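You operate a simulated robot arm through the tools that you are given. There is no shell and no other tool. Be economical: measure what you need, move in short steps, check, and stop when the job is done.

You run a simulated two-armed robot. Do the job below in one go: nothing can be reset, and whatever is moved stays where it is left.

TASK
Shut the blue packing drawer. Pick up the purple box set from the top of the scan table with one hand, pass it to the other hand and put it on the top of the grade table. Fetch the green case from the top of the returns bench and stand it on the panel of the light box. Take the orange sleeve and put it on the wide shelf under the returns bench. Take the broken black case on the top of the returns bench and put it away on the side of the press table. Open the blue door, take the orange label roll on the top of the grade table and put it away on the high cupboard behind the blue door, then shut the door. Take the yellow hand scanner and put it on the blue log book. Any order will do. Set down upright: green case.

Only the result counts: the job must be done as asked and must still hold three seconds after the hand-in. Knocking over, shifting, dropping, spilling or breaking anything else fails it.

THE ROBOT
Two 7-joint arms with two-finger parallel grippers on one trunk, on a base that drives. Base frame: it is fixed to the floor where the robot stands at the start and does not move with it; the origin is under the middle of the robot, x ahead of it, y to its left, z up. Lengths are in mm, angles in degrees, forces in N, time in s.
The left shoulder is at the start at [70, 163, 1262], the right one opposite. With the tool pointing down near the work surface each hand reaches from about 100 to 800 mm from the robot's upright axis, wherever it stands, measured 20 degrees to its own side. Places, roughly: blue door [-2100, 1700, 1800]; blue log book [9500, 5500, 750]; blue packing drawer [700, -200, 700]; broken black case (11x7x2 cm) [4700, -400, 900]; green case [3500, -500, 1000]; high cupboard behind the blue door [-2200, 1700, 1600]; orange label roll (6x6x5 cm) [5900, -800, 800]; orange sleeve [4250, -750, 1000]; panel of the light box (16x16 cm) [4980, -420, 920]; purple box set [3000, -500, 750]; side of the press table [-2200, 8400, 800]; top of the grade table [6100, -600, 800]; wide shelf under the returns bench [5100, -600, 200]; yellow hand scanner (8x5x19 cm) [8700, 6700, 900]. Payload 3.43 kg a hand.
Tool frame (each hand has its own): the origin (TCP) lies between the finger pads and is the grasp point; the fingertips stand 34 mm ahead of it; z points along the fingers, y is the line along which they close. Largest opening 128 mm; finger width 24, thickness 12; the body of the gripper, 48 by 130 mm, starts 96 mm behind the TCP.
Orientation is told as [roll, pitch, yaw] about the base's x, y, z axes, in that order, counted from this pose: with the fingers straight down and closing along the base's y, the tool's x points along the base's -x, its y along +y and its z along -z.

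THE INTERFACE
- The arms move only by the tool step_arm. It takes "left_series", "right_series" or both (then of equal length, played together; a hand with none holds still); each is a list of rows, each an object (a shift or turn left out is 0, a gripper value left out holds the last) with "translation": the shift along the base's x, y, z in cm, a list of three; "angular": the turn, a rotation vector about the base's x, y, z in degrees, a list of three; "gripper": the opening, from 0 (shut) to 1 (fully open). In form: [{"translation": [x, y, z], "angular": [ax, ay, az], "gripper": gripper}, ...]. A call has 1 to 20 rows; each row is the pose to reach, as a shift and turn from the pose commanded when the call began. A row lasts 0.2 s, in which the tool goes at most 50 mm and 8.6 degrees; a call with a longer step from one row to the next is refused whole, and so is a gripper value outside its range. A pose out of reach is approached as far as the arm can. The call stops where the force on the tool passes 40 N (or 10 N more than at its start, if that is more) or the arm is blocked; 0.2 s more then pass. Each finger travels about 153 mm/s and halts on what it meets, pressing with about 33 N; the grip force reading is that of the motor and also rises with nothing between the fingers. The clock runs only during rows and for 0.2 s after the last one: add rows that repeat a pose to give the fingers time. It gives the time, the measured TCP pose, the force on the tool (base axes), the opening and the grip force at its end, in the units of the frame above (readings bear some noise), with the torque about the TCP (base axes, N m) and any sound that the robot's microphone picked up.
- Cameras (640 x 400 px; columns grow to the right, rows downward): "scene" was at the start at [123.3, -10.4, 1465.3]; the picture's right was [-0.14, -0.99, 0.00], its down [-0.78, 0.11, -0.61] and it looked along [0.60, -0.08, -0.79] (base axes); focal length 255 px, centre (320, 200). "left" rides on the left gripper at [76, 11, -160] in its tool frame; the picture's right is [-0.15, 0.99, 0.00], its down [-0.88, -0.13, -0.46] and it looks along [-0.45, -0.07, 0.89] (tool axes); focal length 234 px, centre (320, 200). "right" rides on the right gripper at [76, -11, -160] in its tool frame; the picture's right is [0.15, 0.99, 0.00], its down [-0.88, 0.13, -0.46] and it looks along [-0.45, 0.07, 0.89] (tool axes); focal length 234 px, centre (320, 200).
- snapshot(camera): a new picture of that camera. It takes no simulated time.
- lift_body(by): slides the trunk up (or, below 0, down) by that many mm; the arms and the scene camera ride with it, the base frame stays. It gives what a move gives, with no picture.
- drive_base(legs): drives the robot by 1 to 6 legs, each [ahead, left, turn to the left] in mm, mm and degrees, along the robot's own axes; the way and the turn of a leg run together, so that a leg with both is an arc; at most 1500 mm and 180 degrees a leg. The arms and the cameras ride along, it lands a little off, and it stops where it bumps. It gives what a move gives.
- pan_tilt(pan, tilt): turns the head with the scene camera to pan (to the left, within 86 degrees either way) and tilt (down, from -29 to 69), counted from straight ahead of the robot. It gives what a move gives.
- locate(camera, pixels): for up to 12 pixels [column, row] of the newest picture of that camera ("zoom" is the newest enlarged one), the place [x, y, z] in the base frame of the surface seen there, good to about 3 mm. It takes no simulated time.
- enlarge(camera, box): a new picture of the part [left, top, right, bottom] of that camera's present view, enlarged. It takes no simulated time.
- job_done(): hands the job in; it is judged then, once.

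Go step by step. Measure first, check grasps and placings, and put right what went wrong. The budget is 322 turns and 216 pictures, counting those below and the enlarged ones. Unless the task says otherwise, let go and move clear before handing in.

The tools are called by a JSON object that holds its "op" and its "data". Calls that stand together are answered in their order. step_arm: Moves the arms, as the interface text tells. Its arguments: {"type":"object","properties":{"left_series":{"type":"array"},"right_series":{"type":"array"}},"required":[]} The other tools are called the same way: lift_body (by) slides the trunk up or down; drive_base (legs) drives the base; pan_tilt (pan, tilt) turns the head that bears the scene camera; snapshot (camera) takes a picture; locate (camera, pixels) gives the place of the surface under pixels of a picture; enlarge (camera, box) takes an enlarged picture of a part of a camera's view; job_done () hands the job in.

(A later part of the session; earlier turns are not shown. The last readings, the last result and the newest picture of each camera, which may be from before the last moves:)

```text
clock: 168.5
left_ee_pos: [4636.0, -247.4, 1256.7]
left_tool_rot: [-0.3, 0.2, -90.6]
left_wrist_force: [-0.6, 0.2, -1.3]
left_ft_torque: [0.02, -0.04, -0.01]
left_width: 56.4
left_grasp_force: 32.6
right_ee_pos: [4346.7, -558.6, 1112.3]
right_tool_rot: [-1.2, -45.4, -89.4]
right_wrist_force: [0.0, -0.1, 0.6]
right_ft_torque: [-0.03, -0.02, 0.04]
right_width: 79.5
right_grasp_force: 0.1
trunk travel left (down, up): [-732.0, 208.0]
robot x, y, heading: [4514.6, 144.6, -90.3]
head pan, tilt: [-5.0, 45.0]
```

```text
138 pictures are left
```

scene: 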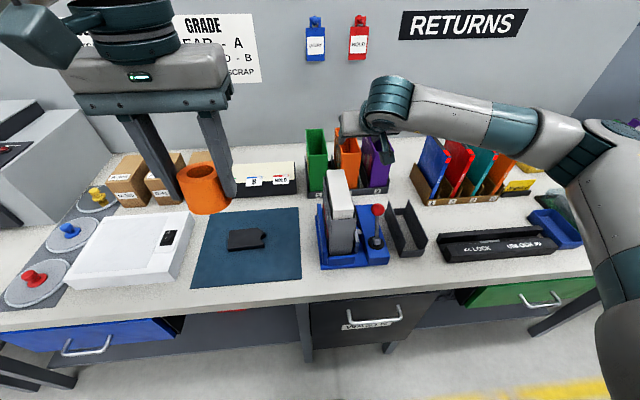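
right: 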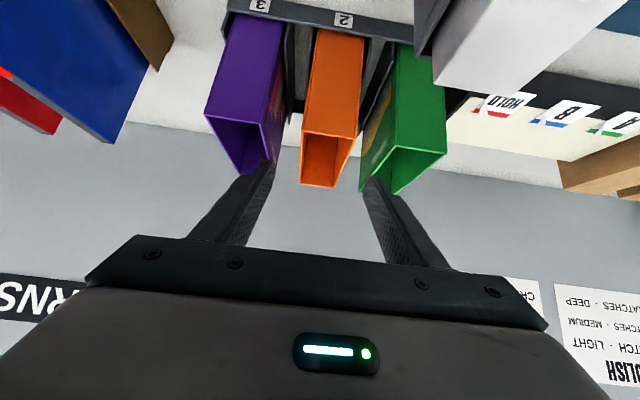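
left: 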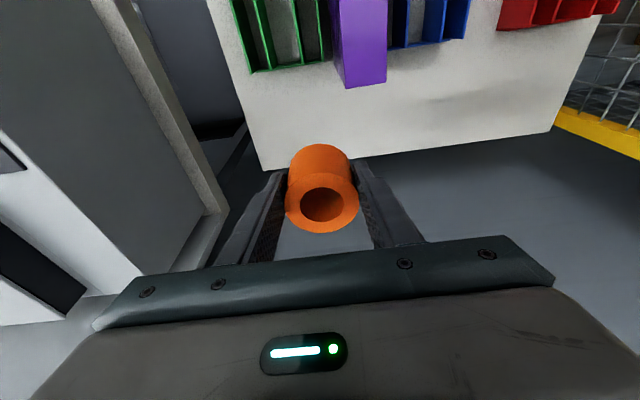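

{"op": "step_arm", "data": {"right_series": [{"translation": [0, -2, -3]}, {"translation": [0, -4, -6]}, {"translation": [0, -6, -9]}, {"translation": [0, -7.2, -10.7]}, {"translation": [0, -7.2, -10.7]}]}}

{"op": "snapshot", "data": {"camera": "right"}}

{"op": "enlarge", "data": {"camera": "scene", "box": [280, 70, 460, 230]}}

```text
clock: 169.7
left_ee_pos: [4636.3, -247.4, 1256.5]
left_tool_rot: [-0.2, 0.2, -90.6]
left_wrist_force: [-0.3, 0.6, -0.5]
left_ft_torque: [-0.02, -0.01, 0.02]
left_width: 56.8
left_grasp_force: 33.1
right_ee_pos: [4349.1, -629.4, 1004.2]
right_tool_rot: [-1.2, -45.4, -89.4]
right_wrist_force: [-0.2, 0.1, 0.0]
right_ft_torque: [0.0, 0.02, 0.0]
right_width: 79.5
right_grasp_force: 0.1
trunk travel left (down, up): [-732.0, 208.0]
robot x, y, heading: [4514.5, 148.6, -90.5]
head pan, tilt: [-5.0, 45.0]
```

```text
137 pictures are left
```

right: 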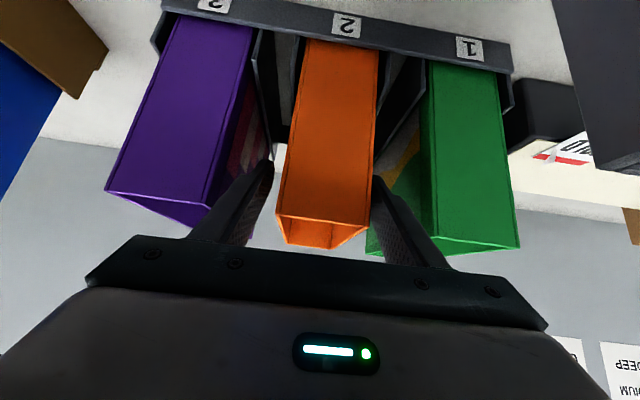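

```text
2.50 times, centred on (370, 150) of scene
```

zoom: 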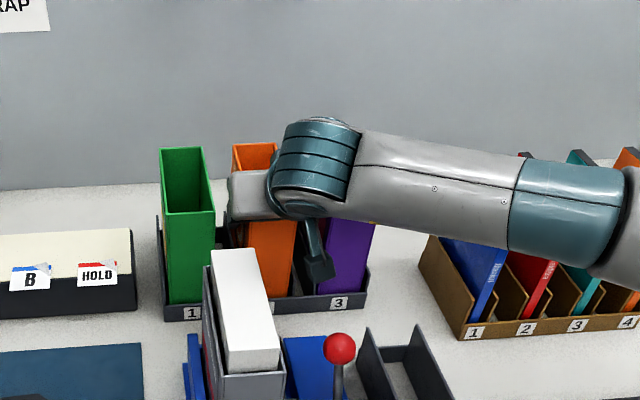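

Fingers straddle the orange sleeve. Close and lift straight up.

{"op": "step_arm", "data": {"right_series": [{"gripper": 0.4}, {"gripper": 0.2}, {"gripper": 0}, {"gripper": 0}]}}

{"op": "step_arm", "data": {"right_series": [{"translation": [0, 0, 2]}, {"translation": [0, 0, 5]}, {"translation": [0, 0, 8]}, {"translation": [0, 0, 12]}, {"translation": [0, 0, 16]}, {"translation": [0, 0, 19]}, {"translation": [0, 3, 20]}, {"translation": [0, 6, 20]}, {"translation": [0, 10, 20]}, {"translation": [0, 14, 20]}, {"translation": [0, 18, 20]}]}}

{"op": "snapshot", "data": {"camera": "scene"}}

```text
clock: 170.7
left_ee_pos: [4636.3, -247.9, 1255.3]
left_tool_rot: [-0.2, 0.2, -90.6]
left_wrist_force: [0.0, 0.3, -0.9]
left_ft_torque: [0.02, -0.01, 0.02]
left_width: 56.6
left_grasp_force: 33.2
right_ee_pos: [4349.9, -629.2, 1004.2]
right_tool_rot: [-1.2, -45.3, -89.4]
right_wrist_force: [1.7, -0.5, -1.2]
right_ft_torque: [0.05, -0.2, 0.18]
right_width: 57.7
right_grasp_force: 32.5
trunk travel left (down, up): [-732.0, 208.0]
robot x, y, heading: [4513.5, 147.2, -90.5]
head pan, tilt: [-5.0, 45.0]
```

```text
clock: 173.1
left_ee_pos: [4635.5, -247.0, 1257.1]
left_tool_rot: [-0.2, 0.2, -90.6]
left_wrist_force: [-0.7, 0.5, -0.6]
left_ft_torque: [-0.02, 0.02, -0.01]
left_width: 56.5
left_grasp_force: 32.9
right_ee_pos: [4347.6, -445.1, 1202.2]
right_tool_rot: [-1.2, -45.4, -89.5]
right_wrist_force: [0.5, 0.8, -0.2]
right_ft_torque: [-0.04, 0.0, 0.0]
right_width: 57.9
right_grasp_force: 33.3
trunk travel left (down, up): [-732.0, 208.0]
robot x, y, heading: [4513.4, 144.8, -90.5]
head pan, tilt: [-5.0, 45.0]
```

```text
135 pictures are left
```

scene: 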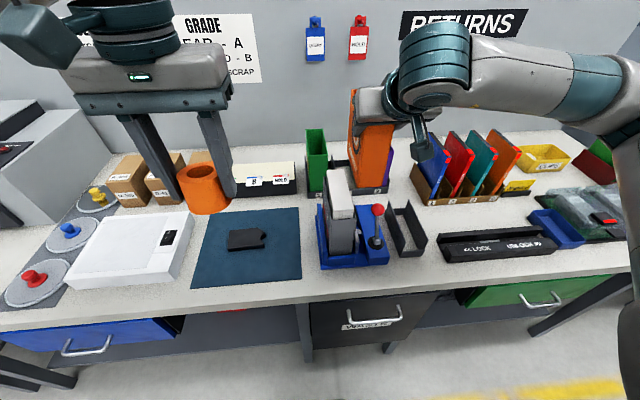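

Sleeve is out cleanly. Back off into the aisle, go to x≈5050 and lower the trunk to look under the bench.

{"op": "drive_base", "data": {"legs": [[-270, 0, 0.5], [0, 540, 0]]}}

{"op": "lift_body", "data": {"by": -560}}

{"op": "pan_tilt", "data": {"pan": 0, "tilt": 30}}

{"op": "snapshot", "data": {"camera": "scene"}}

```text
clock: 177.8
left_ee_pos: [5189.2, 37.6, 1256.2]
left_tool_rot: [-0.3, 0.1, -89.2]
left_wrist_force: [-0.6, -0.7, -0.6]
left_ft_torque: [0.02, 0.05, 0.01]
left_width: 56.7
left_grasp_force: 33.2
right_ee_pos: [4905.8, -168.4, 1201.9]
right_tool_rot: [-1.1, -45.4, -88.1]
right_wrist_force: [-0.6, 0.2, 0.0]
right_ft_torque: [0.01, -0.01, -0.02]
right_width: 58.0
right_grasp_force: 33.4
trunk travel left (down, up): [-732.0, 208.0]
robot x, y, heading: [5058.1, 429.3, -89.2]
head pan, tilt: [-5.0, 45.0]
```

```text
refused: -560 is not a number from -400 to 400
```

```text
clock: 178.6
left_ee_pos: [5189.8, 36.5, 1256.8]
left_tool_rot: [-0.3, 0.2, -89.4]
left_wrist_force: [-0.4, -0.9, -1.4]
left_ft_torque: [0.0, 0.0, 0.0]
left_width: 56.8
left_grasp_force: 33.0
right_ee_pos: [4906.2, -166.5, 1200.1]
right_tool_rot: [-1.2, -45.4, -88.1]
right_wrist_force: [0.6, -0.1, -0.6]
right_ft_torque: [0.04, 0.02, 0.02]
right_width: 58.0
right_grasp_force: 32.7
trunk travel left (down, up): [-732.0, 208.0]
robot x, y, heading: [5056.5, 433.6, -89.2]
head pan, tilt: [0.0, 30.0]
```

```text
134 pictures are left
```

scene: 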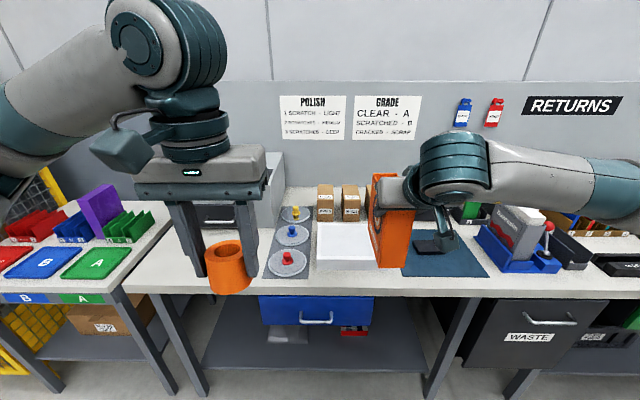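

{"op": "drive_base", "data": {"legs": [[-150, 0, -0.7]]}}

{"op": "lift_body", "data": {"by": -330}}

{"op": "lift_body", "data": {"by": -270}}

{"op": "snapshot", "data": {"camera": "scene"}}

```text
clock: 179.9
left_ee_pos: [5182.6, 176.7, 1255.4]
left_tool_rot: [-0.4, 0.4, -90.1]
left_wrist_force: [0.8, -0.6, -0.9]
left_ft_torque: [0.04, 0.01, 0.0]
left_width: 56.4
left_grasp_force: 32.9
right_ee_pos: [4894.2, -22.5, 1201.4]
right_tool_rot: [-1.2, -45.3, -89.0]
right_wrist_force: [0.2, 0.8, 0.0]
right_ft_torque: [0.03, 0.01, -0.01]
right_width: 58.1
right_grasp_force: 32.5
trunk travel left (down, up): [-732.0, 208.0]
robot x, y, heading: [5056.3, 575.3, -89.9]
head pan, tilt: [0.0, 30.0]
```

```text
clock: 183.2
left_ee_pos: [5182.9, 177.4, 926.7]
left_tool_rot: [-0.3, 0.2, -90.1]
left_wrist_force: [0.1, 0.1, -0.9]
left_ft_torque: [-0.02, 0.03, 0.02]
left_width: 56.7
left_grasp_force: 32.8
right_ee_pos: [4895.7, -21.2, 871.5]
right_tool_rot: [-1.2, -45.3, -89.1]
right_wrist_force: [-0.1, 0.2, 0.2]
right_ft_torque: [0.03, -0.01, 0.01]
right_width: 58.1
right_grasp_force: 33.1
trunk travel left (down, up): [-402.0, 538.0]
robot x, y, heading: [5061.6, 569.7, -90.1]
head pan, tilt: [0.0, 30.0]
```

```text
clock: 185.9
left_ee_pos: [5182.0, 178.9, 656.9]
left_tool_rot: [-0.3, 0.2, -90.1]
left_wrist_force: [0.4, 1.0, -0.9]
left_ft_torque: [-0.01, -0.03, 0.01]
left_width: 56.9
left_grasp_force: 32.6
right_ee_pos: [4895.1, -21.1, 603.3]
right_tool_rot: [-1.2, -45.6, -89.0]
right_wrist_force: [-0.2, 0.7, -0.9]
right_ft_torque: [0.01, 0.0, -0.01]
right_width: 57.9
right_grasp_force: 33.3
trunk travel left (down, up): [-132.0, 808.0]
robot x, y, heading: [5059.3, 574.3, -90.1]
head pan, tilt: [0.0, 30.0]
```

```text
133 pictures are left
```

scene: 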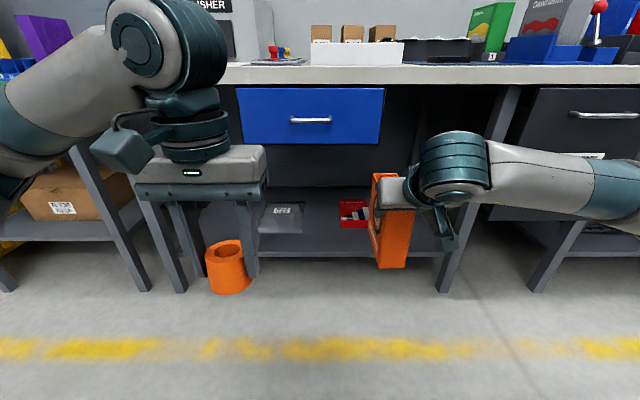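

{"op": "enlarge", "data": {"camera": "scene", "box": [160, 70, 520, 300]}}

{"op": "locate", "data": {"camera": "scene", "pixels": [[320, 235], [320, 249], [320, 256], [282, 225], [353, 226], [370, 235], [450, 270], [310, 120], [310, 140], [440, 75], [500, 180], [270, 235]]}}

```text
1.74 times, centred on (340, 185) of scene
```

zoom: 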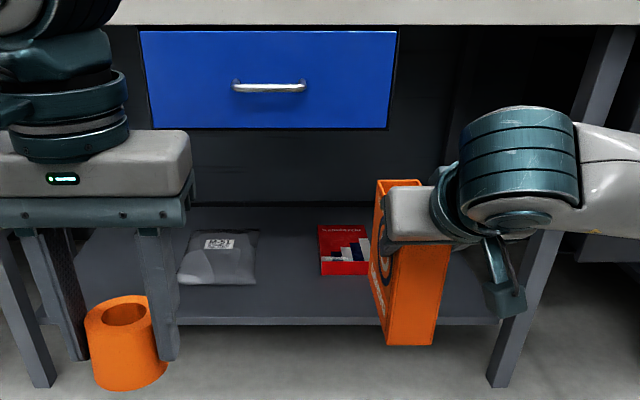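

```text
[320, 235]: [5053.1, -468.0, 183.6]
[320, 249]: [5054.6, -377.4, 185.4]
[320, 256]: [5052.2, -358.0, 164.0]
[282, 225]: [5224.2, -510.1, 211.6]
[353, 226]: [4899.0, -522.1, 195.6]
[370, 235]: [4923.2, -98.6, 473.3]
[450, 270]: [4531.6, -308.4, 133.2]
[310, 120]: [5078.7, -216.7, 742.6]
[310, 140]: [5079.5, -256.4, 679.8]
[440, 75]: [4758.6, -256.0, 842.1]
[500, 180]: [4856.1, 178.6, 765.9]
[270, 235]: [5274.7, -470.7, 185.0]
```

{"op": "locate", "data": {"camera": "zoom", "pixels": [[395, 340], [425, 340], [400, 255], [390, 250], [380, 185], [378, 300]]}}

{"op": "step_arm", "data": {"left_series": [{"translation": [0, 3, 0]}, {"translation": [0, 6, 0]}, {"translation": [0, 9, 0]}, {"translation": [0, 9, 0]}], "right_series": [{"translation": [0, 0, -3]}, {"translation": [0, 0, -6]}, {"translation": [0, 0, -9]}, {"translation": [0, 0, -12]}]}}

{"op": "lift_body", "data": {"by": -125}}

{"op": "drive_base", "data": {"legs": [[0, 150, 0]]}}

{"op": "snapshot", "data": {"camera": "scene"}}

```text
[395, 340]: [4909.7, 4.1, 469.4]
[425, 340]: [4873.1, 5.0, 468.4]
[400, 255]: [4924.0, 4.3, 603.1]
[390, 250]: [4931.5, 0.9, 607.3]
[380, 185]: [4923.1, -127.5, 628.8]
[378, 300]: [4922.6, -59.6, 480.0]
```

```text
clock: 186.9
left_ee_pos: [5183.2, 270.5, 659.0]
left_tool_rot: [-0.3, 0.3, -90.1]
left_wrist_force: [-0.1, 0.0, -0.7]
left_ft_torque: [0.07, -0.02, 0.01]
left_width: 56.7
left_grasp_force: 33.2
right_ee_pos: [4894.4, -21.5, 482.5]
right_tool_rot: [-1.2, -45.4, -89.1]
right_wrist_force: [-0.3, -1.1, 0.7]
right_ft_torque: [0.02, -0.03, 0.02]
right_width: 58.3
right_grasp_force: 32.7
trunk travel left (down, up): [-132.0, 808.0]
robot x, y, heading: [5058.1, 573.4, -90.4]
head pan, tilt: [0.0, 30.0]
```

```text
clock: 188.5
left_ee_pos: [5182.6, 269.6, 534.5]
left_tool_rot: [-0.3, 0.3, -90.1]
left_wrist_force: [0.3, 0.2, -1.1]
left_ft_torque: [0.03, 0.01, -0.02]
left_width: 56.5
left_grasp_force: 33.0
right_ee_pos: [4896.5, -21.0, 357.2]
right_tool_rot: [-1.3, -45.3, -89.1]
right_wrist_force: [0.3, 0.9, -0.3]
right_ft_torque: [0.0, 0.01, 0.0]
right_width: 57.9
right_grasp_force: 33.2
trunk travel left (down, up): [-7.0, 933.0]
robot x, y, heading: [5059.4, 569.3, -90.1]
head pan, tilt: [0.0, 30.0]
```

```text
clock: 189.8
left_ee_pos: [5331.4, 269.6, 534.1]
left_tool_rot: [-0.3, 0.2, -90.2]
left_wrist_force: [0.3, 1.2, -1.4]
left_ft_torque: [0.01, -0.02, 0.01]
left_width: 56.6
left_grasp_force: 32.7
right_ee_pos: [5042.5, -21.3, 358.1]
right_tool_rot: [-1.2, -45.4, -89.0]
right_wrist_force: [-0.1, -0.3, -1.1]
right_ft_torque: [0.01, 0.01, 0.01]
right_width: 57.9
right_grasp_force: 33.1
trunk travel left (down, up): [-7.0, 933.0]
robot x, y, heading: [5206.3, 576.2, -89.7]
head pan, tilt: [0.0, 30.0]
```

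```text
131 pictures are left
```

scene: 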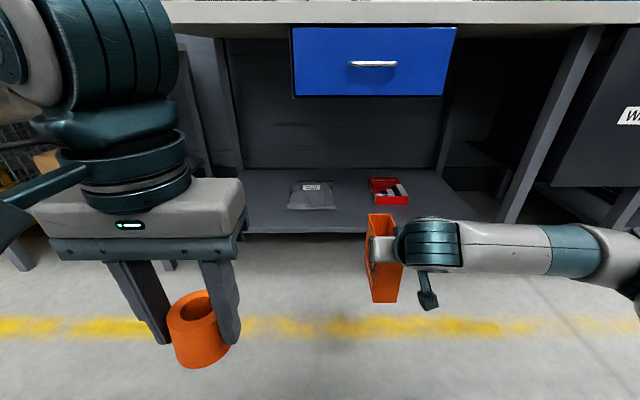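

{"op": "locate", "data": {"camera": "scene", "pixels": [[289, 205], [337, 205], [368, 200], [408, 203], [350, 210], [350, 230], [440, 200], [376, 305]]}}

```text
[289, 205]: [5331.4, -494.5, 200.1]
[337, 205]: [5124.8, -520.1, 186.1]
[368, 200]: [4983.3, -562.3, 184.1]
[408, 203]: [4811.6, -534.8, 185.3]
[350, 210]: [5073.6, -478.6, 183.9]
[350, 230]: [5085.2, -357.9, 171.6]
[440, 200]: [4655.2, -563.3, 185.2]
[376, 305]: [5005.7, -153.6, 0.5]
```

Free gap on the shelf between the bag (x>5125) and the red box (x<4983). Drive in with the sleeve at x≈5043.

{"op": "drive_base", "data": {"legs": [[200, 10, 0], [195, 0, 0]]}}

{"op": "snapshot", "data": {"camera": "scene"}}

{"op": "snapshot", "data": {"camera": "right"}}

```text
clock: 192.6
left_ee_pos: [5342.3, -132.1, 534.8]
left_tool_rot: [-0.4, 0.0, -89.9]
left_wrist_force: [0.4, 0.4, -0.9]
left_ft_torque: [0.03, 0.02, -0.03]
left_width: 56.4
left_grasp_force: 32.9
right_ee_pos: [5052.4, -425.6, 359.2]
right_tool_rot: [-1.2, -45.6, -88.8]
right_wrist_force: [0.0, -0.1, -0.2]
right_ft_torque: [-0.02, 0.0, 0.0]
right_width: 58.1
right_grasp_force: 33.1
trunk travel left (down, up): [-7.0, 933.0]
robot x, y, heading: [5214.9, 167.8, -89.6]
head pan, tilt: [0.0, 30.0]
```

```text
130 pictures are left
```

scene: 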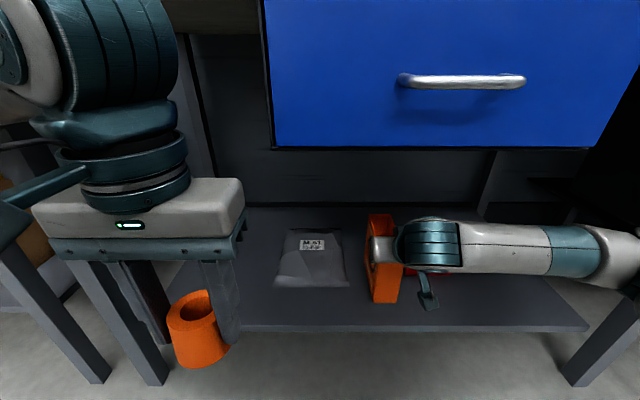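

```text
129 pictures are left
```

right: 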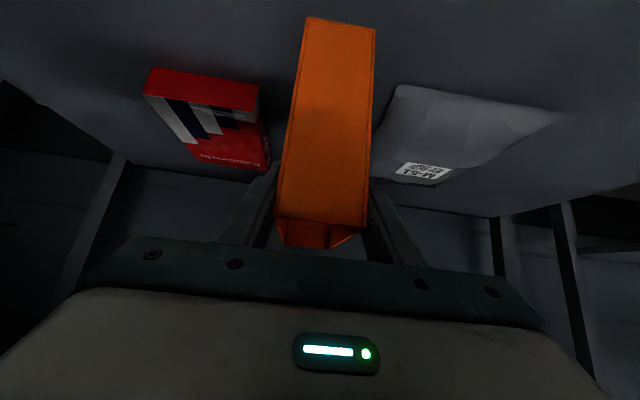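

{"op": "step_arm", "data": {"right_series": [{"translation": [-0.8, 0.5, -1.5]}, {"translation": [-0.8, 0.5, -3]}, {"translation": [-0.8, 0.5, -3.6]}, {"translation": [-0.8, 0.5, -3.6]}]}}

{"op": "enlarge", "data": {"camera": "scene", "box": [250, 190, 480, 340]}}

```text
clock: 193.6
left_ee_pos: [5341.0, -132.4, 534.7]
left_tool_rot: [-0.2, 0.1, -89.9]
left_wrist_force: [0.6, -0.5, -1.1]
left_ft_torque: [-0.04, 0.02, 0.02]
left_width: 56.7
left_grasp_force: 32.8
right_ee_pos: [5044.1, -419.9, 327.9]
right_tool_rot: [-1.1, -45.9, -88.9]
right_wrist_force: [-1.2, 4.4, 25.0]
right_ft_torque: [0.38, -0.47, 0.16]
right_width: 58.2
right_grasp_force: 32.8
trunk travel left (down, up): [-7.0, 933.0]
robot x, y, heading: [5212.7, 170.1, -90.0]
head pan, tilt: [0.0, 30.0]
```

```text
2.67 times, centred on (365, 265) of scene
```

zoom: 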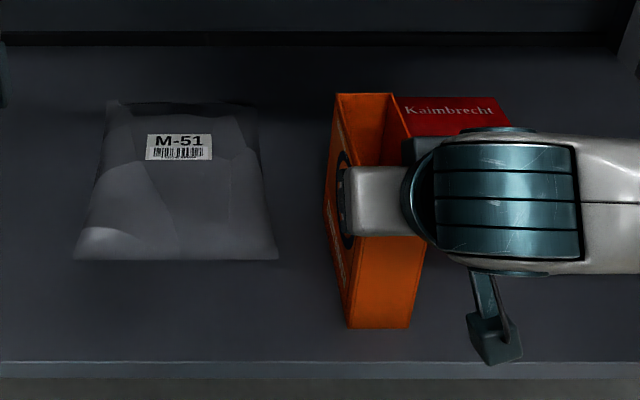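

Contact with the shelf (25 N). Release and withdraw along the tool axis.

{"op": "step_arm", "data": {"right_series": [{"translation": [0, 0, 0.3]}, {"translation": [0, 0, 0.3], "gripper": 0.62}, {"translation": [0, 0, 0.3], "gripper": 0.62}, {"translation": [0, 0, 0.3]}, {"translation": [0, 2, 2]}, {"translation": [0, 5, 5]}, {"translation": [0, 8, 8]}, {"translation": [0, 11, 11]}]}}

{"op": "enlarge", "data": {"camera": "scene", "box": [250, 190, 480, 340]}}

```text
clock: 195.4
left_ee_pos: [5341.4, -132.5, 535.6]
left_tool_rot: [-0.4, -0.1, -89.9]
left_wrist_force: [0.4, -0.5, -0.8]
left_ft_torque: [0.0, 0.03, -0.02]
left_width: 56.3
left_grasp_force: 33.1
right_ee_pos: [5061.8, -355.1, 446.0]
right_tool_rot: [-1.3, -45.4, -88.7]
right_wrist_force: [-0.4, -0.1, 0.0]
right_ft_torque: [-0.05, -0.01, 0.01]
right_width: 79.6
right_grasp_force: 0.2
right hand out of reach, approached as far as the arm can: row 7, 8
trunk travel left (down, up): [-7.0, 933.0]
robot x, y, heading: [5213.4, 168.9, -89.7]
head pan, tilt: [0.0, 30.0]
```

```text
2.67 times, centred on (365, 265) of scene
```

zoom: 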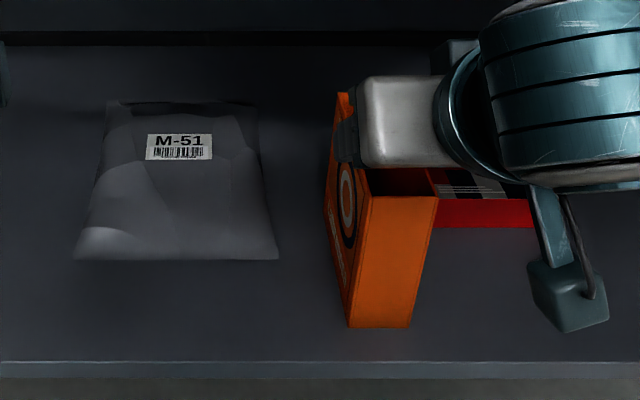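

Sleeve stands on the shelf. Reverse out and raise the trunk.

{"op": "drive_base", "data": {"legs": [[-350, 0, 0]]}}

{"op": "snapshot", "data": {"camera": "scene"}}

{"op": "lift_body", "data": {"by": 360}}

{"op": "lift_body", "data": {"by": 370}}

```text
clock: 197.7
left_ee_pos: [5340.3, 213.6, 533.5]
left_tool_rot: [-0.3, 0.3, -89.6]
left_wrist_force: [-0.2, 0.1, -1.3]
left_ft_torque: [0.0, 0.04, 0.02]
left_width: 56.3
left_grasp_force: 33.2
right_ee_pos: [5061.1, -10.3, 442.6]
right_tool_rot: [-1.2, -45.2, -88.7]
right_wrist_force: [0.1, -0.1, -0.4]
right_ft_torque: [-0.02, -0.01, -0.02]
right_width: 79.5
right_grasp_force: 0.1
trunk travel left (down, up): [-7.0, 933.0]
robot x, y, heading: [5210.7, 516.8, -89.7]
head pan, tilt: [0.0, 30.0]
```

```text
126 pictures are left
```

scene: 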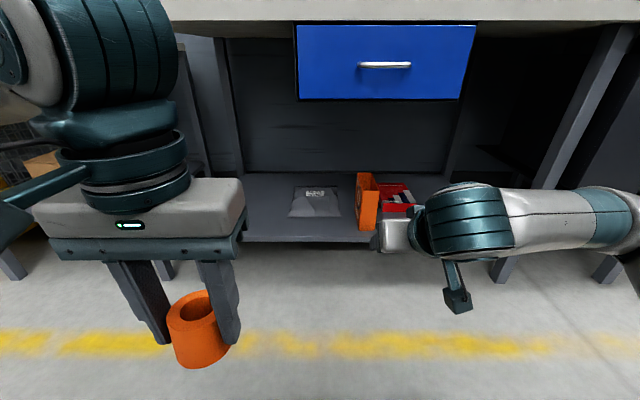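

```text
clock: 201.2
left_ee_pos: [5341.0, 213.5, 895.0]
left_tool_rot: [-0.3, 0.2, -89.7]
left_wrist_force: [0.0, -0.4, -1.2]
left_ft_torque: [-0.03, 0.01, -0.02]
left_width: 56.4
left_grasp_force: 33.1
right_ee_pos: [5062.6, -10.7, 803.4]
right_tool_rot: [-1.3, -45.2, -88.5]
right_wrist_force: [0.3, 0.7, -0.7]
right_ft_torque: [0.0, 0.0, -0.02]
right_width: 79.3
right_grasp_force: 0.2
trunk travel left (down, up): [-367.0, 573.0]
robot x, y, heading: [5215.1, 512.7, -89.8]
head pan, tilt: [0.0, 30.0]
```

```text
clock: 204.8
left_ee_pos: [5340.8, 213.7, 1262.4]
left_tool_rot: [-0.3, 0.3, -89.7]
left_wrist_force: [-0.2, -0.2, -1.3]
left_ft_torque: [0.02, -0.01, -0.02]
left_width: 56.1
left_grasp_force: 32.8
right_ee_pos: [5061.7, -11.6, 1173.7]
right_tool_rot: [-1.3, -45.2, -88.6]
right_wrist_force: [0.9, 0.0, 0.9]
right_ft_torque: [0.0, -0.03, 0.01]
right_width: 79.3
right_grasp_force: 0.1
trunk travel left (down, up): [-737.0, 203.0]
robot x, y, heading: [5211.0, 515.8, -89.9]
head pan, tilt: [0.0, 30.0]
```

Next the green case near x≈3500. Drive there and look.

{"op": "drive_base", "data": {"legs": [[110, 0, 0], [0, -1000, 0], [0, -520, 0]]}}

{"op": "pan_tilt", "data": {"pan": 0, "tilt": 40}}

{"op": "snapshot", "data": {"camera": "scene"}}

```text
clock: 213.4
left_ee_pos: [3815.0, 118.7, 1264.6]
left_tool_rot: [-0.4, 0.3, -90.9]
left_wrist_force: [0.9, -0.4, -0.8]
left_ft_torque: [-0.01, 0.02, 0.02]
left_width: 56.2
left_grasp_force: 32.8
right_ee_pos: [3531.9, -99.4, 1173.3]
right_tool_rot: [-1.2, -45.2, -89.8]
right_wrist_force: [0.4, -0.2, -0.7]
right_ft_torque: [-0.02, 0.01, 0.04]
right_width: 79.5
right_grasp_force: 0.0
trunk travel left (down, up): [-737.0, 203.0]
robot x, y, heading: [3693.1, 423.8, -91.1]
head pan, tilt: [0.0, 30.0]
```

```text
clock: 214.1
left_ee_pos: [3813.8, 119.2, 1263.6]
left_tool_rot: [-0.2, 0.3, -90.9]
left_wrist_force: [-0.4, 1.1, -0.5]
left_ft_torque: [0.03, -0.02, 0.02]
left_width: 56.1
left_grasp_force: 33.1
right_ee_pos: [3530.5, -99.3, 1173.6]
right_tool_rot: [-1.2, -45.2, -89.9]
right_wrist_force: [0.8, 0.4, -0.4]
right_ft_torque: [0.02, -0.01, 0.01]
right_width: 79.5
right_grasp_force: 0.1
trunk travel left (down, up): [-737.0, 203.0]
robot x, y, heading: [3692.2, 424.1, -91.0]
head pan, tilt: [0.0, 40.0]
```

```text
125 pictures are left
```

scene: 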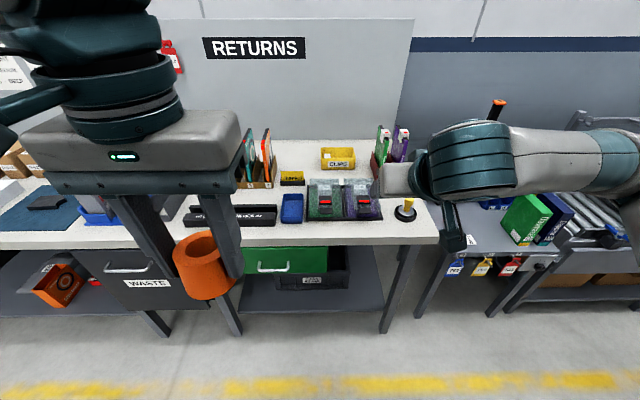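

{"op": "locate", "data": {"camera": "scene", "pixels": [[60, 285], [383, 145], [384, 130], [325, 200], [360, 200], [402, 140], [385, 175]]}}

{"op": "enlarge", "data": {"camera": "scene", "box": [270, 110, 450, 250]}}

{"op": "enlarge", "data": {"camera": "scene", "box": [0, 220, 160, 330]}}

```text
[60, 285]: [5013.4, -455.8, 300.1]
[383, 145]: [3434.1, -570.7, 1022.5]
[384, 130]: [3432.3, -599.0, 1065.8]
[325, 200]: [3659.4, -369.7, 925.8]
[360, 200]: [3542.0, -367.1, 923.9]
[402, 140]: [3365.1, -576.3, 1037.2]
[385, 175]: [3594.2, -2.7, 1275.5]
```

```text
2.86 times, centred on (360, 180) of scene
```

zoom: 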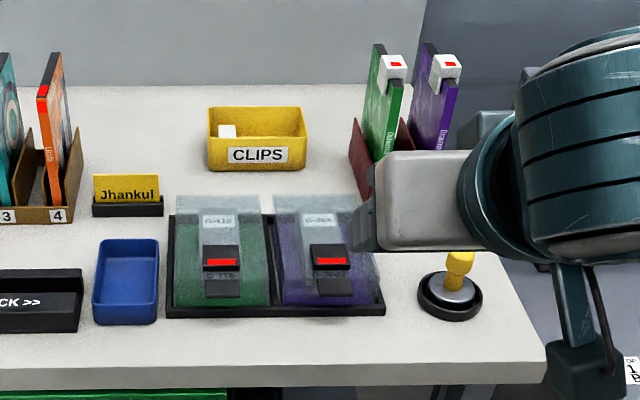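

```text
3.64 times, centred on (80, 275) of scene
```

zoom: 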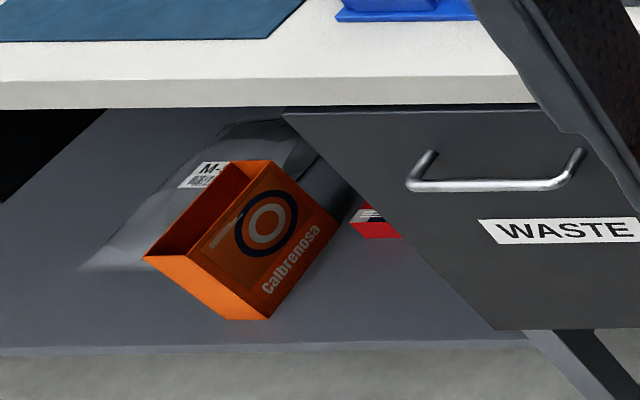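

Two candidates: green case in the red holder (3434,-585) and a green pack in the tray (3659,-370). Move the right hand aside for a closer look.

{"op": "step_arm", "data": {"right_series": [{"translation": [-3, 1, 3], "angular": [8, 0, 0]}, {"translation": [-5, 2, 6], "angular": [16, 0, 0]}, {"translation": [-7, 3, 9], "angular": [24, 0, 0]}, {"translation": [-9, 3, 11], "angular": [32, 0, 0]}, {"translation": [-11, 3, 11], "angular": [40, 0, 0]}, {"translation": [-11, 3, 11], "angular": [45, 0, 0]}]}}

{"op": "drive_base", "data": {"legs": [[230, -30, 1]]}}

{"op": "snapshot", "data": {"camera": "scene"}}

{"op": "enlarge", "data": {"camera": "scene", "box": [290, 120, 450, 290]}}

```text
clock: 215.5
left_ee_pos: [3814.7, 117.4, 1263.7]
left_tool_rot: [-0.2, 0.4, -91.1]
left_wrist_force: [0.0, -0.7, -0.2]
left_ft_torque: [0.0, 0.0, 0.01]
left_width: 56.3
left_grasp_force: 32.9
right_ee_pos: [3422.0, -69.7, 1283.0]
right_tool_rot: [-1.2, -0.1, -89.9]
right_wrist_force: [-0.1, 1.5, 0.4]
right_ft_torque: [-0.02, 0.03, -0.01]
right_width: 79.6
right_grasp_force: 0.1
trunk travel left (down, up): [-737.0, 203.0]
robot x, y, heading: [3691.1, 422.3, -91.0]
head pan, tilt: [0.0, 40.0]
```

```text
clock: 217.2
left_ee_pos: [3787.0, -108.0, 1264.1]
left_tool_rot: [-0.3, 0.1, -90.1]
left_wrist_force: [-0.5, 0.2, -1.0]
left_ft_torque: [0.01, 0.0, 0.01]
left_width: 56.3
left_grasp_force: 32.9
right_ee_pos: [3396.7, -303.2, 1284.2]
right_tool_rot: [-1.3, -0.3, -89.0]
right_wrist_force: [0.4, -0.1, -1.2]
right_ft_torque: [-0.04, -0.05, 0.0]
right_width: 79.3
right_grasp_force: 0.1
trunk travel left (down, up): [-737.0, 203.0]
robot x, y, heading: [3660.8, 193.1, -90.2]
head pan, tilt: [0.0, 40.0]
```

```text
122 pictures are left
```

scene: 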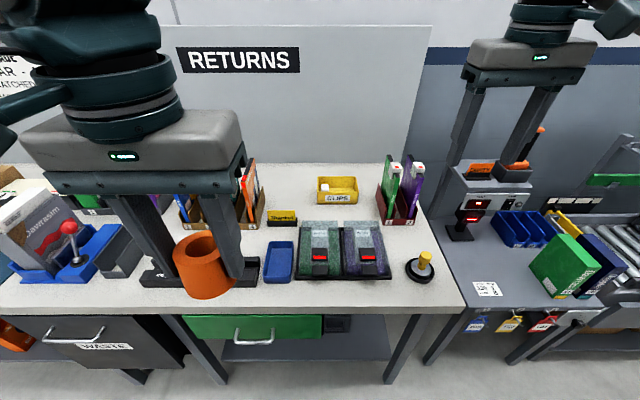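

```text
2.35 times, centred on (370, 205) of scene
```

zoom: 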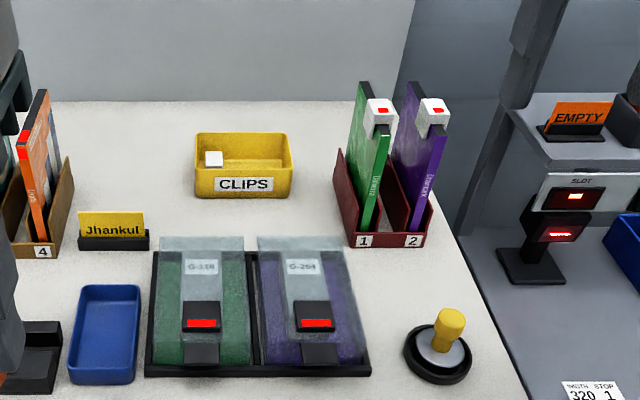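

{"op": "enlarge", "data": {"camera": "scene", "box": [360, 140, 440, 230]}}

{"op": "locate", "data": {"camera": "zoom", "pixels": [[198, 85], [225, 130], [228, 95], [230, 200], [220, 280], [170, 180], [145, 200], [255, 215], [330, 100], [320, 180], [160, 300], [300, 330]]}}

```text
4.44 times, centred on (400, 185) of scene
```

zoom: 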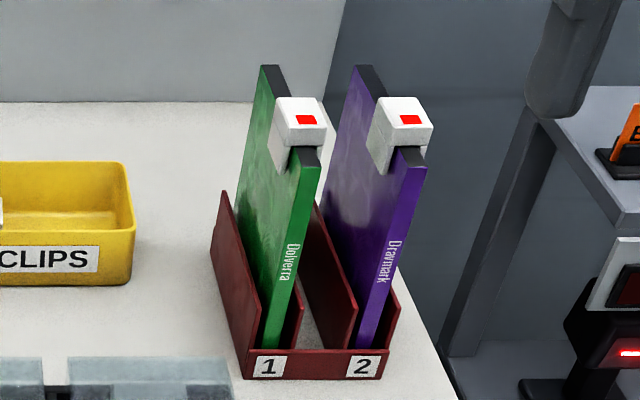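

```text
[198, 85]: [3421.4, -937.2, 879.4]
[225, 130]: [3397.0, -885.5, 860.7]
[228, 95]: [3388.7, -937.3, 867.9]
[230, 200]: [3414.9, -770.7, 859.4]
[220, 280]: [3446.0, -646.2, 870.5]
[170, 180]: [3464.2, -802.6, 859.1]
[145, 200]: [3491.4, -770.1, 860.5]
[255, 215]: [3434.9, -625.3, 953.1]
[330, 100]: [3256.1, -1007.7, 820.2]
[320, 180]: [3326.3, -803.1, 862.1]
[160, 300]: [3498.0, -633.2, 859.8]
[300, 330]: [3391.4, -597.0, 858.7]
```

{"op": "locate", "data": {"camera": "zoom", "pixels": [[266, 68], [284, 67], [298, 160], [316, 158], [292, 200], [309, 200], [272, 330], [300, 104], [322, 135], [290, 130], [375, 210], [228, 230]]}}

{"op": "locate", "data": {"camera": "zoom", "pixels": [[225, 195], [250, 340], [300, 290], [320, 210], [355, 310], [285, 375], [395, 290], [258, 150], [270, 250], [305, 165], [340, 110], [282, 335]]}}

```text
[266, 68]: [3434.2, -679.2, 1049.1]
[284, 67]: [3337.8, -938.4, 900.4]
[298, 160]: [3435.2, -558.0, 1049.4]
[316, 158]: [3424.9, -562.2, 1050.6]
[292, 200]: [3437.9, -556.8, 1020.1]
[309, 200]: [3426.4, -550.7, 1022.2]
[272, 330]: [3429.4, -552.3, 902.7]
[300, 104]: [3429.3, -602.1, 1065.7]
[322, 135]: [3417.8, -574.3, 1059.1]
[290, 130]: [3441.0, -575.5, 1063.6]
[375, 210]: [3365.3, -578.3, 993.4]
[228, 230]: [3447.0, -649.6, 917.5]
```

```text
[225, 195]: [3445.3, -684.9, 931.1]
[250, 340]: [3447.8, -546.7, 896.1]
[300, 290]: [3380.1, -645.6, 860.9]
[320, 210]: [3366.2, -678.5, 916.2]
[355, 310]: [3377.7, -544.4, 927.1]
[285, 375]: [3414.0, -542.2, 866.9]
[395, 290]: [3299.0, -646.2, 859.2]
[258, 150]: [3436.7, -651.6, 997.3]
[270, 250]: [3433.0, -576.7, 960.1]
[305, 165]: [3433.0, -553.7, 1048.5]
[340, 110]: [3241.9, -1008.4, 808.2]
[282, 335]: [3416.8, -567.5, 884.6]
```

Green case: x 3420–3438, y -552…-685, top z 1050, tag at y -575…-602. I'll grip from above behind the tag. Position the robot.

{"op": "drive_base", "data": {"legs": [[0, -75, 0], [120, 0, 0]]}}

{"op": "step_arm", "data": {"right_series": [{"translation": [1, -3, 0], "angular": [0, -1.2, 0], "gripper": 0.42}, {"translation": [2, -6, 0], "angular": [0, -1.2, 0]}, {"translation": [3, -10, -2], "angular": [0, -1.2, 0]}, {"translation": [4, -14, -5], "angular": [0, -1.2, 0]}, {"translation": [5, -17, -8], "angular": [0, -1.2, 0]}, {"translation": [6, -18, -11], "angular": [0, -1.2, 0]}, {"translation": [6, -18, -11], "angular": [0, -1.2, 0]}]}}

{"op": "snapshot", "data": {"camera": "right"}}

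```text
clock: 219.1
left_ee_pos: [3711.8, -227.8, 1264.8]
left_tool_rot: [-0.1, 0.2, -90.0]
left_wrist_force: [-1.2, -0.4, -0.8]
left_ft_torque: [-0.02, 0.03, -0.04]
left_width: 56.5
left_grasp_force: 33.0
right_ee_pos: [3320.2, -423.8, 1283.9]
right_tool_rot: [-1.2, -0.3, -89.1]
right_wrist_force: [0.0, 0.2, 0.0]
right_ft_torque: [0.01, -0.02, -0.02]
right_width: 79.4
right_grasp_force: 0.2
trunk travel left (down, up): [-737.0, 203.0]
robot x, y, heading: [3585.0, 76.2, -90.2]
head pan, tilt: [0.0, 40.0]
```

```text
refused: row 4 steps farther than a row can; nothing moved
```

```text
119 pictures are left
```

right: 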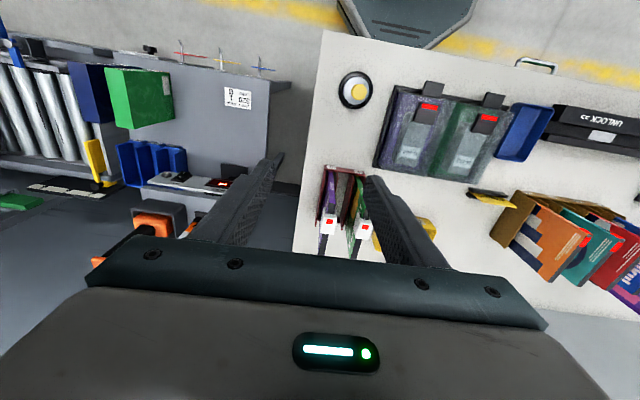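

{"op": "step_arm", "data": {"right_series": [{"translation": [2, -3, -1], "angular": [0, -1.2, 0], "gripper": 0.42}, {"translation": [4, -6, -2], "angular": [0, -1.2, 0]}, {"translation": [6, -9, -3], "angular": [0, -1.2, 0]}, {"translation": [8, -12, -5], "angular": [0, -1.2, 0]}, {"translation": [9.5, -15, -7], "angular": [0, -1.2, 0]}, {"translation": [10.5, -18, -9], "angular": [0, -1.2, 0]}, {"translation": [10.9, -20.5, -11], "angular": [0, -1.2, -0.9]}, {"translation": [10.9, -20.8, -11.5], "angular": [0, -1.2, -0.9]}]}}

{"op": "snapshot", "data": {"camera": "right"}}

```text
clock: 220.9
left_ee_pos: [3711.1, -229.1, 1264.1]
left_tool_rot: [-0.3, 0.1, -90.0]
left_wrist_force: [-0.1, 0.4, -0.4]
left_ft_torque: [0.02, 0.01, -0.03]
left_width: 56.3
left_grasp_force: 33.3
right_ee_pos: [3431.0, -632.7, 1168.6]
right_tool_rot: [0.1, -0.4, -89.9]
right_wrist_force: [0.1, -0.2, 0.6]
right_ft_torque: [0.02, -0.03, -0.03]
right_width: 53.7
right_grasp_force: 0.0
trunk travel left (down, up): [-737.0, 203.0]
robot x, y, heading: [3584.9, 74.6, -90.2]
head pan, tilt: [0.0, 40.0]
```

```text
118 pictures are left
```

right: 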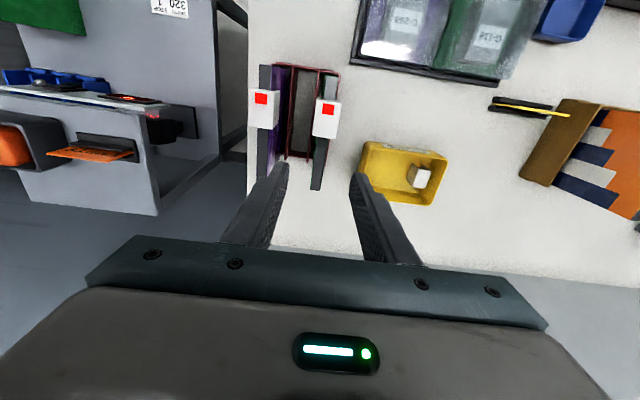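

{"op": "locate", "data": {"camera": "right", "pixels": [[318, 170], [313, 187], [322, 150], [326, 100], [262, 160], [322, 120], [315, 78]]}}

{"op": "step_arm", "data": {"right_series": [{"translation": [-0.1, 0, -3]}, {"translation": [-0.1, 0, -6]}, {"translation": [-0.1, 0, -9]}, {"translation": [-0.1, 0, -9]}]}}

{"op": "snapshot", "data": {"camera": "right"}}

```text
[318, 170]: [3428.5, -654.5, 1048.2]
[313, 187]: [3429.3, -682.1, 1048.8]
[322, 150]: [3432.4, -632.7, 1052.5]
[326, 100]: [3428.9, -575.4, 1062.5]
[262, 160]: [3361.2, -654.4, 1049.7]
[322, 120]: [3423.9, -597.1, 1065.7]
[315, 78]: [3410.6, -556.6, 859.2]
```

```text
clock: 221.9
left_ee_pos: [3711.4, -228.1, 1263.0]
left_tool_rot: [-0.3, 0.1, -90.1]
left_wrist_force: [0.0, 0.3, -0.9]
left_ft_torque: [0.0, -0.01, -0.01]
left_width: 56.3
left_grasp_force: 33.3
right_ee_pos: [3429.4, -631.2, 1081.6]
right_tool_rot: [-0.1, -0.3, -89.9]
right_wrist_force: [0.7, 0.7, 0.7]
right_ft_torque: [-0.02, -0.01, 0.0]
right_width: 53.8
right_grasp_force: 0.0
trunk travel left (down, up): [-737.0, 203.0]
robot x, y, heading: [3585.7, 72.6, -90.2]
head pan, tilt: [0.0, 40.0]
```

```text
117 pictures are left
```

right: 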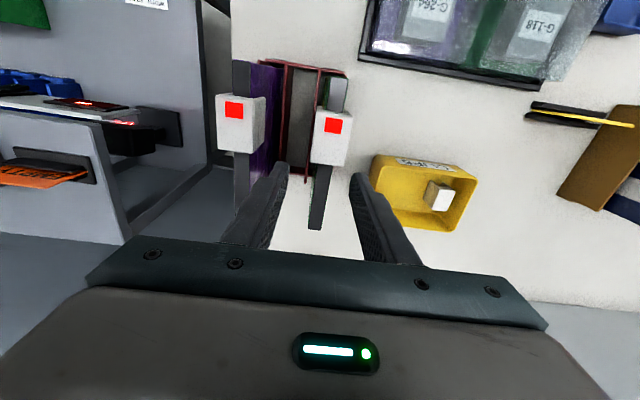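

Centred, clear of the tag. Descend to z≈1024, grip, and lift.

{"op": "step_arm", "data": {"right_series": [{"translation": [0, 0, -2]}, {"translation": [0, 0, -4]}, {"translation": [0, 0, -5.7]}, {"translation": [0, 0, -5.7], "gripper": 0.25}, {"translation": [0, 0, -5.7], "gripper": 0.1}, {"translation": [0, 0, -5.7], "gripper": 0}, {"translation": [0, 0, -5.7]}]}}

{"op": "step_arm", "data": {"right_series": [{"translation": [0, 0, 2]}, {"translation": [0, 0, 5]}, {"translation": [0, 0, 9]}, {"translation": [0, 0, 13]}, {"translation": [0, 0, 17]}, {"translation": [0, 0, 21]}, {"translation": [0, 2, 24]}]}}

{"op": "snapshot", "data": {"camera": "scene"}}

{"op": "snapshot", "data": {"camera": "right"}}

```text
clock: 223.5
left_ee_pos: [3711.2, -229.9, 1263.6]
left_tool_rot: [-0.3, 0.3, -90.0]
left_wrist_force: [1.3, -0.2, -0.3]
left_ft_torque: [-0.03, -0.01, 0.02]
left_width: 56.4
left_grasp_force: 33.1
right_ee_pos: [3428.8, -632.1, 1021.8]
right_tool_rot: [0.0, -0.4, -89.9]
right_wrist_force: [0.3, 0.1, -0.5]
right_ft_torque: [-0.02, 0.03, 0.0]
right_width: 13.4
right_grasp_force: 33.1
trunk travel left (down, up): [-737.0, 203.0]
robot x, y, heading: [3584.1, 74.3, -89.9]
head pan, tilt: [0.0, 40.0]
```

```text
clock: 225.1
left_ee_pos: [3710.5, -227.7, 1264.8]
left_tool_rot: [-0.4, 0.1, -90.0]
left_wrist_force: [-0.5, -0.1, -0.8]
left_ft_torque: [-0.01, -0.01, -0.01]
left_width: 56.1
left_grasp_force: 32.9
right_ee_pos: [3429.8, -610.9, 1265.9]
right_tool_rot: [-0.1, -0.2, -89.9]
right_wrist_force: [0.2, 1.3, -0.9]
right_ft_torque: [-0.02, 0.02, 0.02]
right_width: 13.3
right_grasp_force: 32.9
trunk travel left (down, up): [-737.0, 203.0]
robot x, y, heading: [3585.0, 74.7, -89.9]
head pan, tilt: [0.0, 40.0]
```

```text
116 pictures are left
```

scene: 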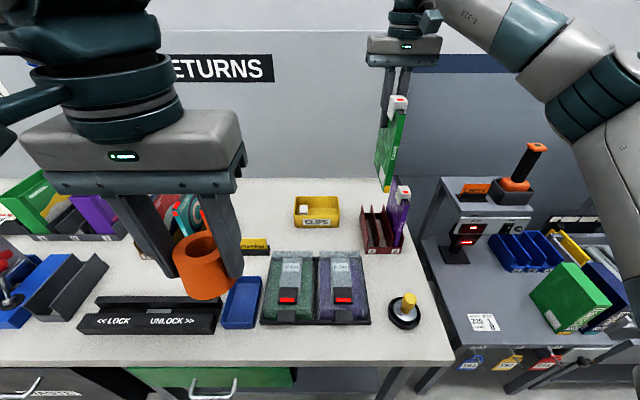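

```text
115 pictures are left
```

right: 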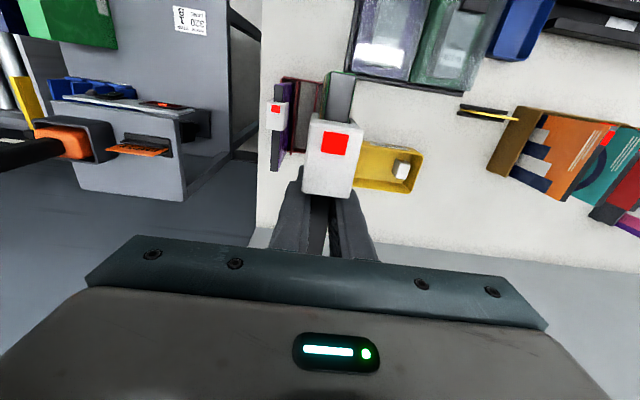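

Green case is held (13 mm, slim). Retract, back off and drive to the light box.

{"op": "step_arm", "data": {"right_series": [{"translation": [0, 4, 0]}, {"translation": [0, 8, 0]}, {"translation": [0, 12, 0]}, {"translation": [0, 16, 0]}]}}

{"op": "drive_base", "data": {"legs": [[-320, 0, 0], [0, 1000, 0], [0, 550, 0]]}}

{"op": "pan_tilt", "data": {"pan": -12, "tilt": 45}}

{"op": "snapshot", "data": {"camera": "scene"}}

```text
clock: 226.1
left_ee_pos: [3711.2, -228.1, 1263.1]
left_tool_rot: [-0.3, 0.3, -90.0]
left_wrist_force: [0.2, 0.2, -1.5]
left_ft_torque: [-0.02, -0.01, -0.03]
left_width: 56.1
left_grasp_force: 33.2
right_ee_pos: [3429.3, -449.3, 1262.3]
right_tool_rot: [-0.1, -0.2, -89.9]
right_wrist_force: [0.0, 0.1, -1.0]
right_ft_torque: [-0.07, -0.02, 0.02]
right_width: 13.6
right_grasp_force: 33.2
trunk travel left (down, up): [-737.0, 203.0]
robot x, y, heading: [3584.4, 77.8, -90.0]
head pan, tilt: [0.0, 40.0]
```

```text
clock: 235.8
left_ee_pos: [5231.4, 57.9, 1263.7]
left_tool_rot: [-0.3, 0.3, -92.0]
left_wrist_force: [-0.5, 0.2, -1.5]
left_ft_torque: [-0.02, -0.01, -0.02]
left_width: 56.3
left_grasp_force: 33.1
right_ee_pos: [4942.1, -154.2, 1260.8]
right_tool_rot: [0.2, -0.3, -91.9]
right_wrist_force: [0.3, 0.1, -1.7]
right_ft_torque: [0.02, -0.01, -0.01]
right_width: 13.7
right_grasp_force: 33.2
trunk travel left (down, up): [-737.0, 203.0]
robot x, y, heading: [5112.0, 367.3, -92.1]
head pan, tilt: [0.0, 40.0]
```

```text
clock: 236.5
left_ee_pos: [5232.3, 58.2, 1264.2]
left_tool_rot: [-0.3, 0.2, -92.0]
left_wrist_force: [-0.2, 0.2, -1.2]
left_ft_torque: [-0.01, -0.01, 0.01]
left_width: 56.3
left_grasp_force: 32.6
right_ee_pos: [4943.4, -156.0, 1260.8]
right_tool_rot: [0.0, -0.3, -91.8]
right_wrist_force: [0.0, -0.1, -1.2]
right_ft_torque: [0.0, -0.03, 0.03]
right_width: 13.5
right_grasp_force: 33.3
trunk travel left (down, up): [-737.0, 203.0]
robot x, y, heading: [5114.3, 363.9, -91.8]
head pan, tilt: [-12.0, 45.0]
```

```text
114 pictures are left
```

scene: 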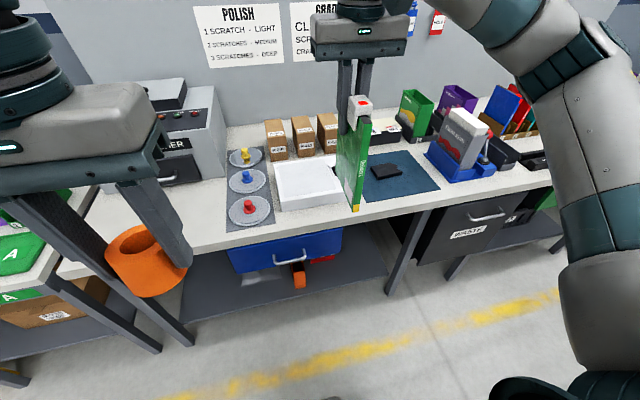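

{"op": "drive_base", "data": {"legs": [[0, 0, 1.8], [80, 30, 0]]}}

{"op": "enlarge", "data": {"camera": "scene", "box": [240, 110, 420, 260]}}

```text
clock: 237.9
left_ee_pos: [5270.5, -17.5, 1265.1]
left_tool_rot: [-0.3, 0.3, -90.1]
left_wrist_force: [0.2, -0.2, -0.8]
left_ft_torque: [0.01, 0.01, 0.02]
left_width: 56.1
left_grasp_force: 32.8
right_ee_pos: [4987.2, -237.6, 1262.2]
right_tool_rot: [0.0, -0.4, -90.1]
right_wrist_force: [0.2, 0.8, -0.6]
right_ft_torque: [0.0, 0.01, -0.01]
right_width: 13.6
right_grasp_force: 33.0
trunk travel left (down, up): [-737.0, 203.0]
robot x, y, heading: [5148.1, 281.2, -90.3]
head pan, tilt: [-12.0, 45.0]
```

```text
2.67 times, centred on (330, 185) of scene
```

zoom: 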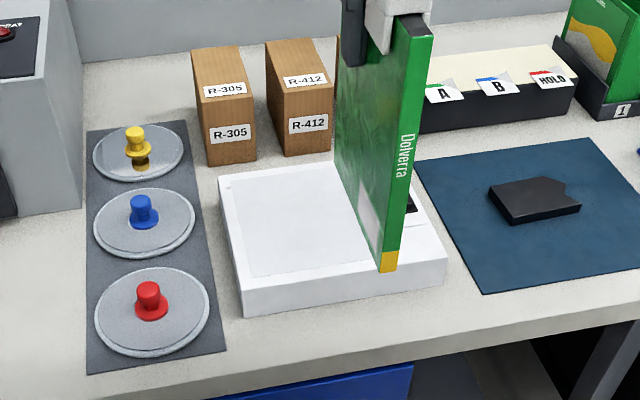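

{"op": "locate", "data": {"camera": "zoom", "pixels": [[229, 180], [330, 165], [238, 275], [350, 262], [250, 190], [300, 230], [382, 270], [396, 272], [240, 310], [440, 280], [340, 175], [388, 250]]}}

```text
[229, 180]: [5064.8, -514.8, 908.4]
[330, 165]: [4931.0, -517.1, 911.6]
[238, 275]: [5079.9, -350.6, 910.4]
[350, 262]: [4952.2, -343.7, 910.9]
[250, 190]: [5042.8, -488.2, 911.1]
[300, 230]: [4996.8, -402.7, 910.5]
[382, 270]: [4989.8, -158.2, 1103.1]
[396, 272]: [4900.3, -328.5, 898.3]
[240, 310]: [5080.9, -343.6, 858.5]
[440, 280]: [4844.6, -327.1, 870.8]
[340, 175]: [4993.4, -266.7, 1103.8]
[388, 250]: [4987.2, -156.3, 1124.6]
```

Panel centre (4985,-425), z 911; case bottom is 159 mm below the TCP. Move over and lower.

{"op": "drive_base", "data": {"legs": [[110, 0, 0]]}}

{"op": "step_arm", "data": {"right_series": [{"translation": [0, -3, -2]}, {"translation": [0, -6, -5]}, {"translation": [0, -8.5, -8]}, {"translation": [0, -8.5, -12]}, {"translation": [0, -8.5, -15]}, {"translation": [0, -8.5, -16.5]}, {"translation": [0, -8.5, -16.5]}]}}

{"op": "enlarge", "data": {"camera": "scene", "box": [240, 110, 440, 290]}}

```text
clock: 239.2
left_ee_pos: [5270.2, -130.3, 1263.7]
left_tool_rot: [-0.3, 0.2, -90.0]
left_wrist_force: [-0.6, 0.3, -0.6]
left_ft_torque: [0.04, 0.02, 0.01]
left_width: 56.2
left_grasp_force: 33.0
right_ee_pos: [4989.0, -351.6, 1262.3]
right_tool_rot: [0.1, -0.5, -89.9]
right_wrist_force: [-0.6, 0.6, -1.7]
right_ft_torque: [-0.05, -0.01, 0.01]
right_width: 13.5
right_grasp_force: 32.7
trunk travel left (down, up): [-737.0, 203.0]
robot x, y, heading: [5147.4, 170.5, -90.0]
head pan, tilt: [-12.0, 45.0]
```

```text
clock: 240.8
left_ee_pos: [5270.0, -130.9, 1264.4]
left_tool_rot: [-0.3, 0.2, -90.2]
left_wrist_force: [0.0, -0.4, -1.5]
left_ft_torque: [-0.01, 0.01, -0.01]
left_width: 56.4
left_grasp_force: 33.0
right_ee_pos: [4988.9, -436.8, 1097.1]
right_tool_rot: [0.1, -0.3, -90.0]
right_wrist_force: [0.7, 0.4, -1.9]
right_ft_torque: [-0.03, -0.04, 0.03]
right_width: 13.4
right_grasp_force: 33.5
trunk travel left (down, up): [-737.0, 203.0]
robot x, y, heading: [5146.6, 171.2, -90.2]
head pan, tilt: [-12.0, 45.0]
```

```text
2.22 times, centred on (340, 200) of scene
```

zoom: 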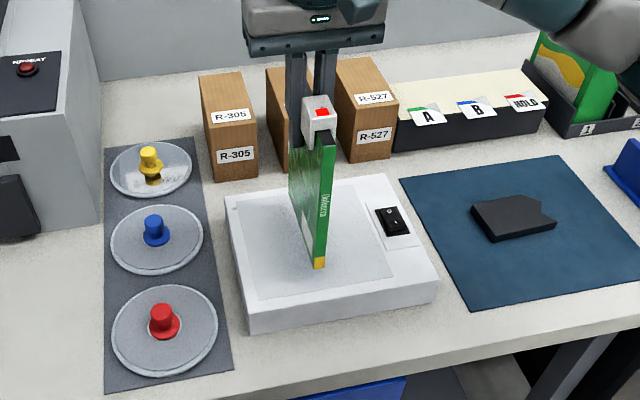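

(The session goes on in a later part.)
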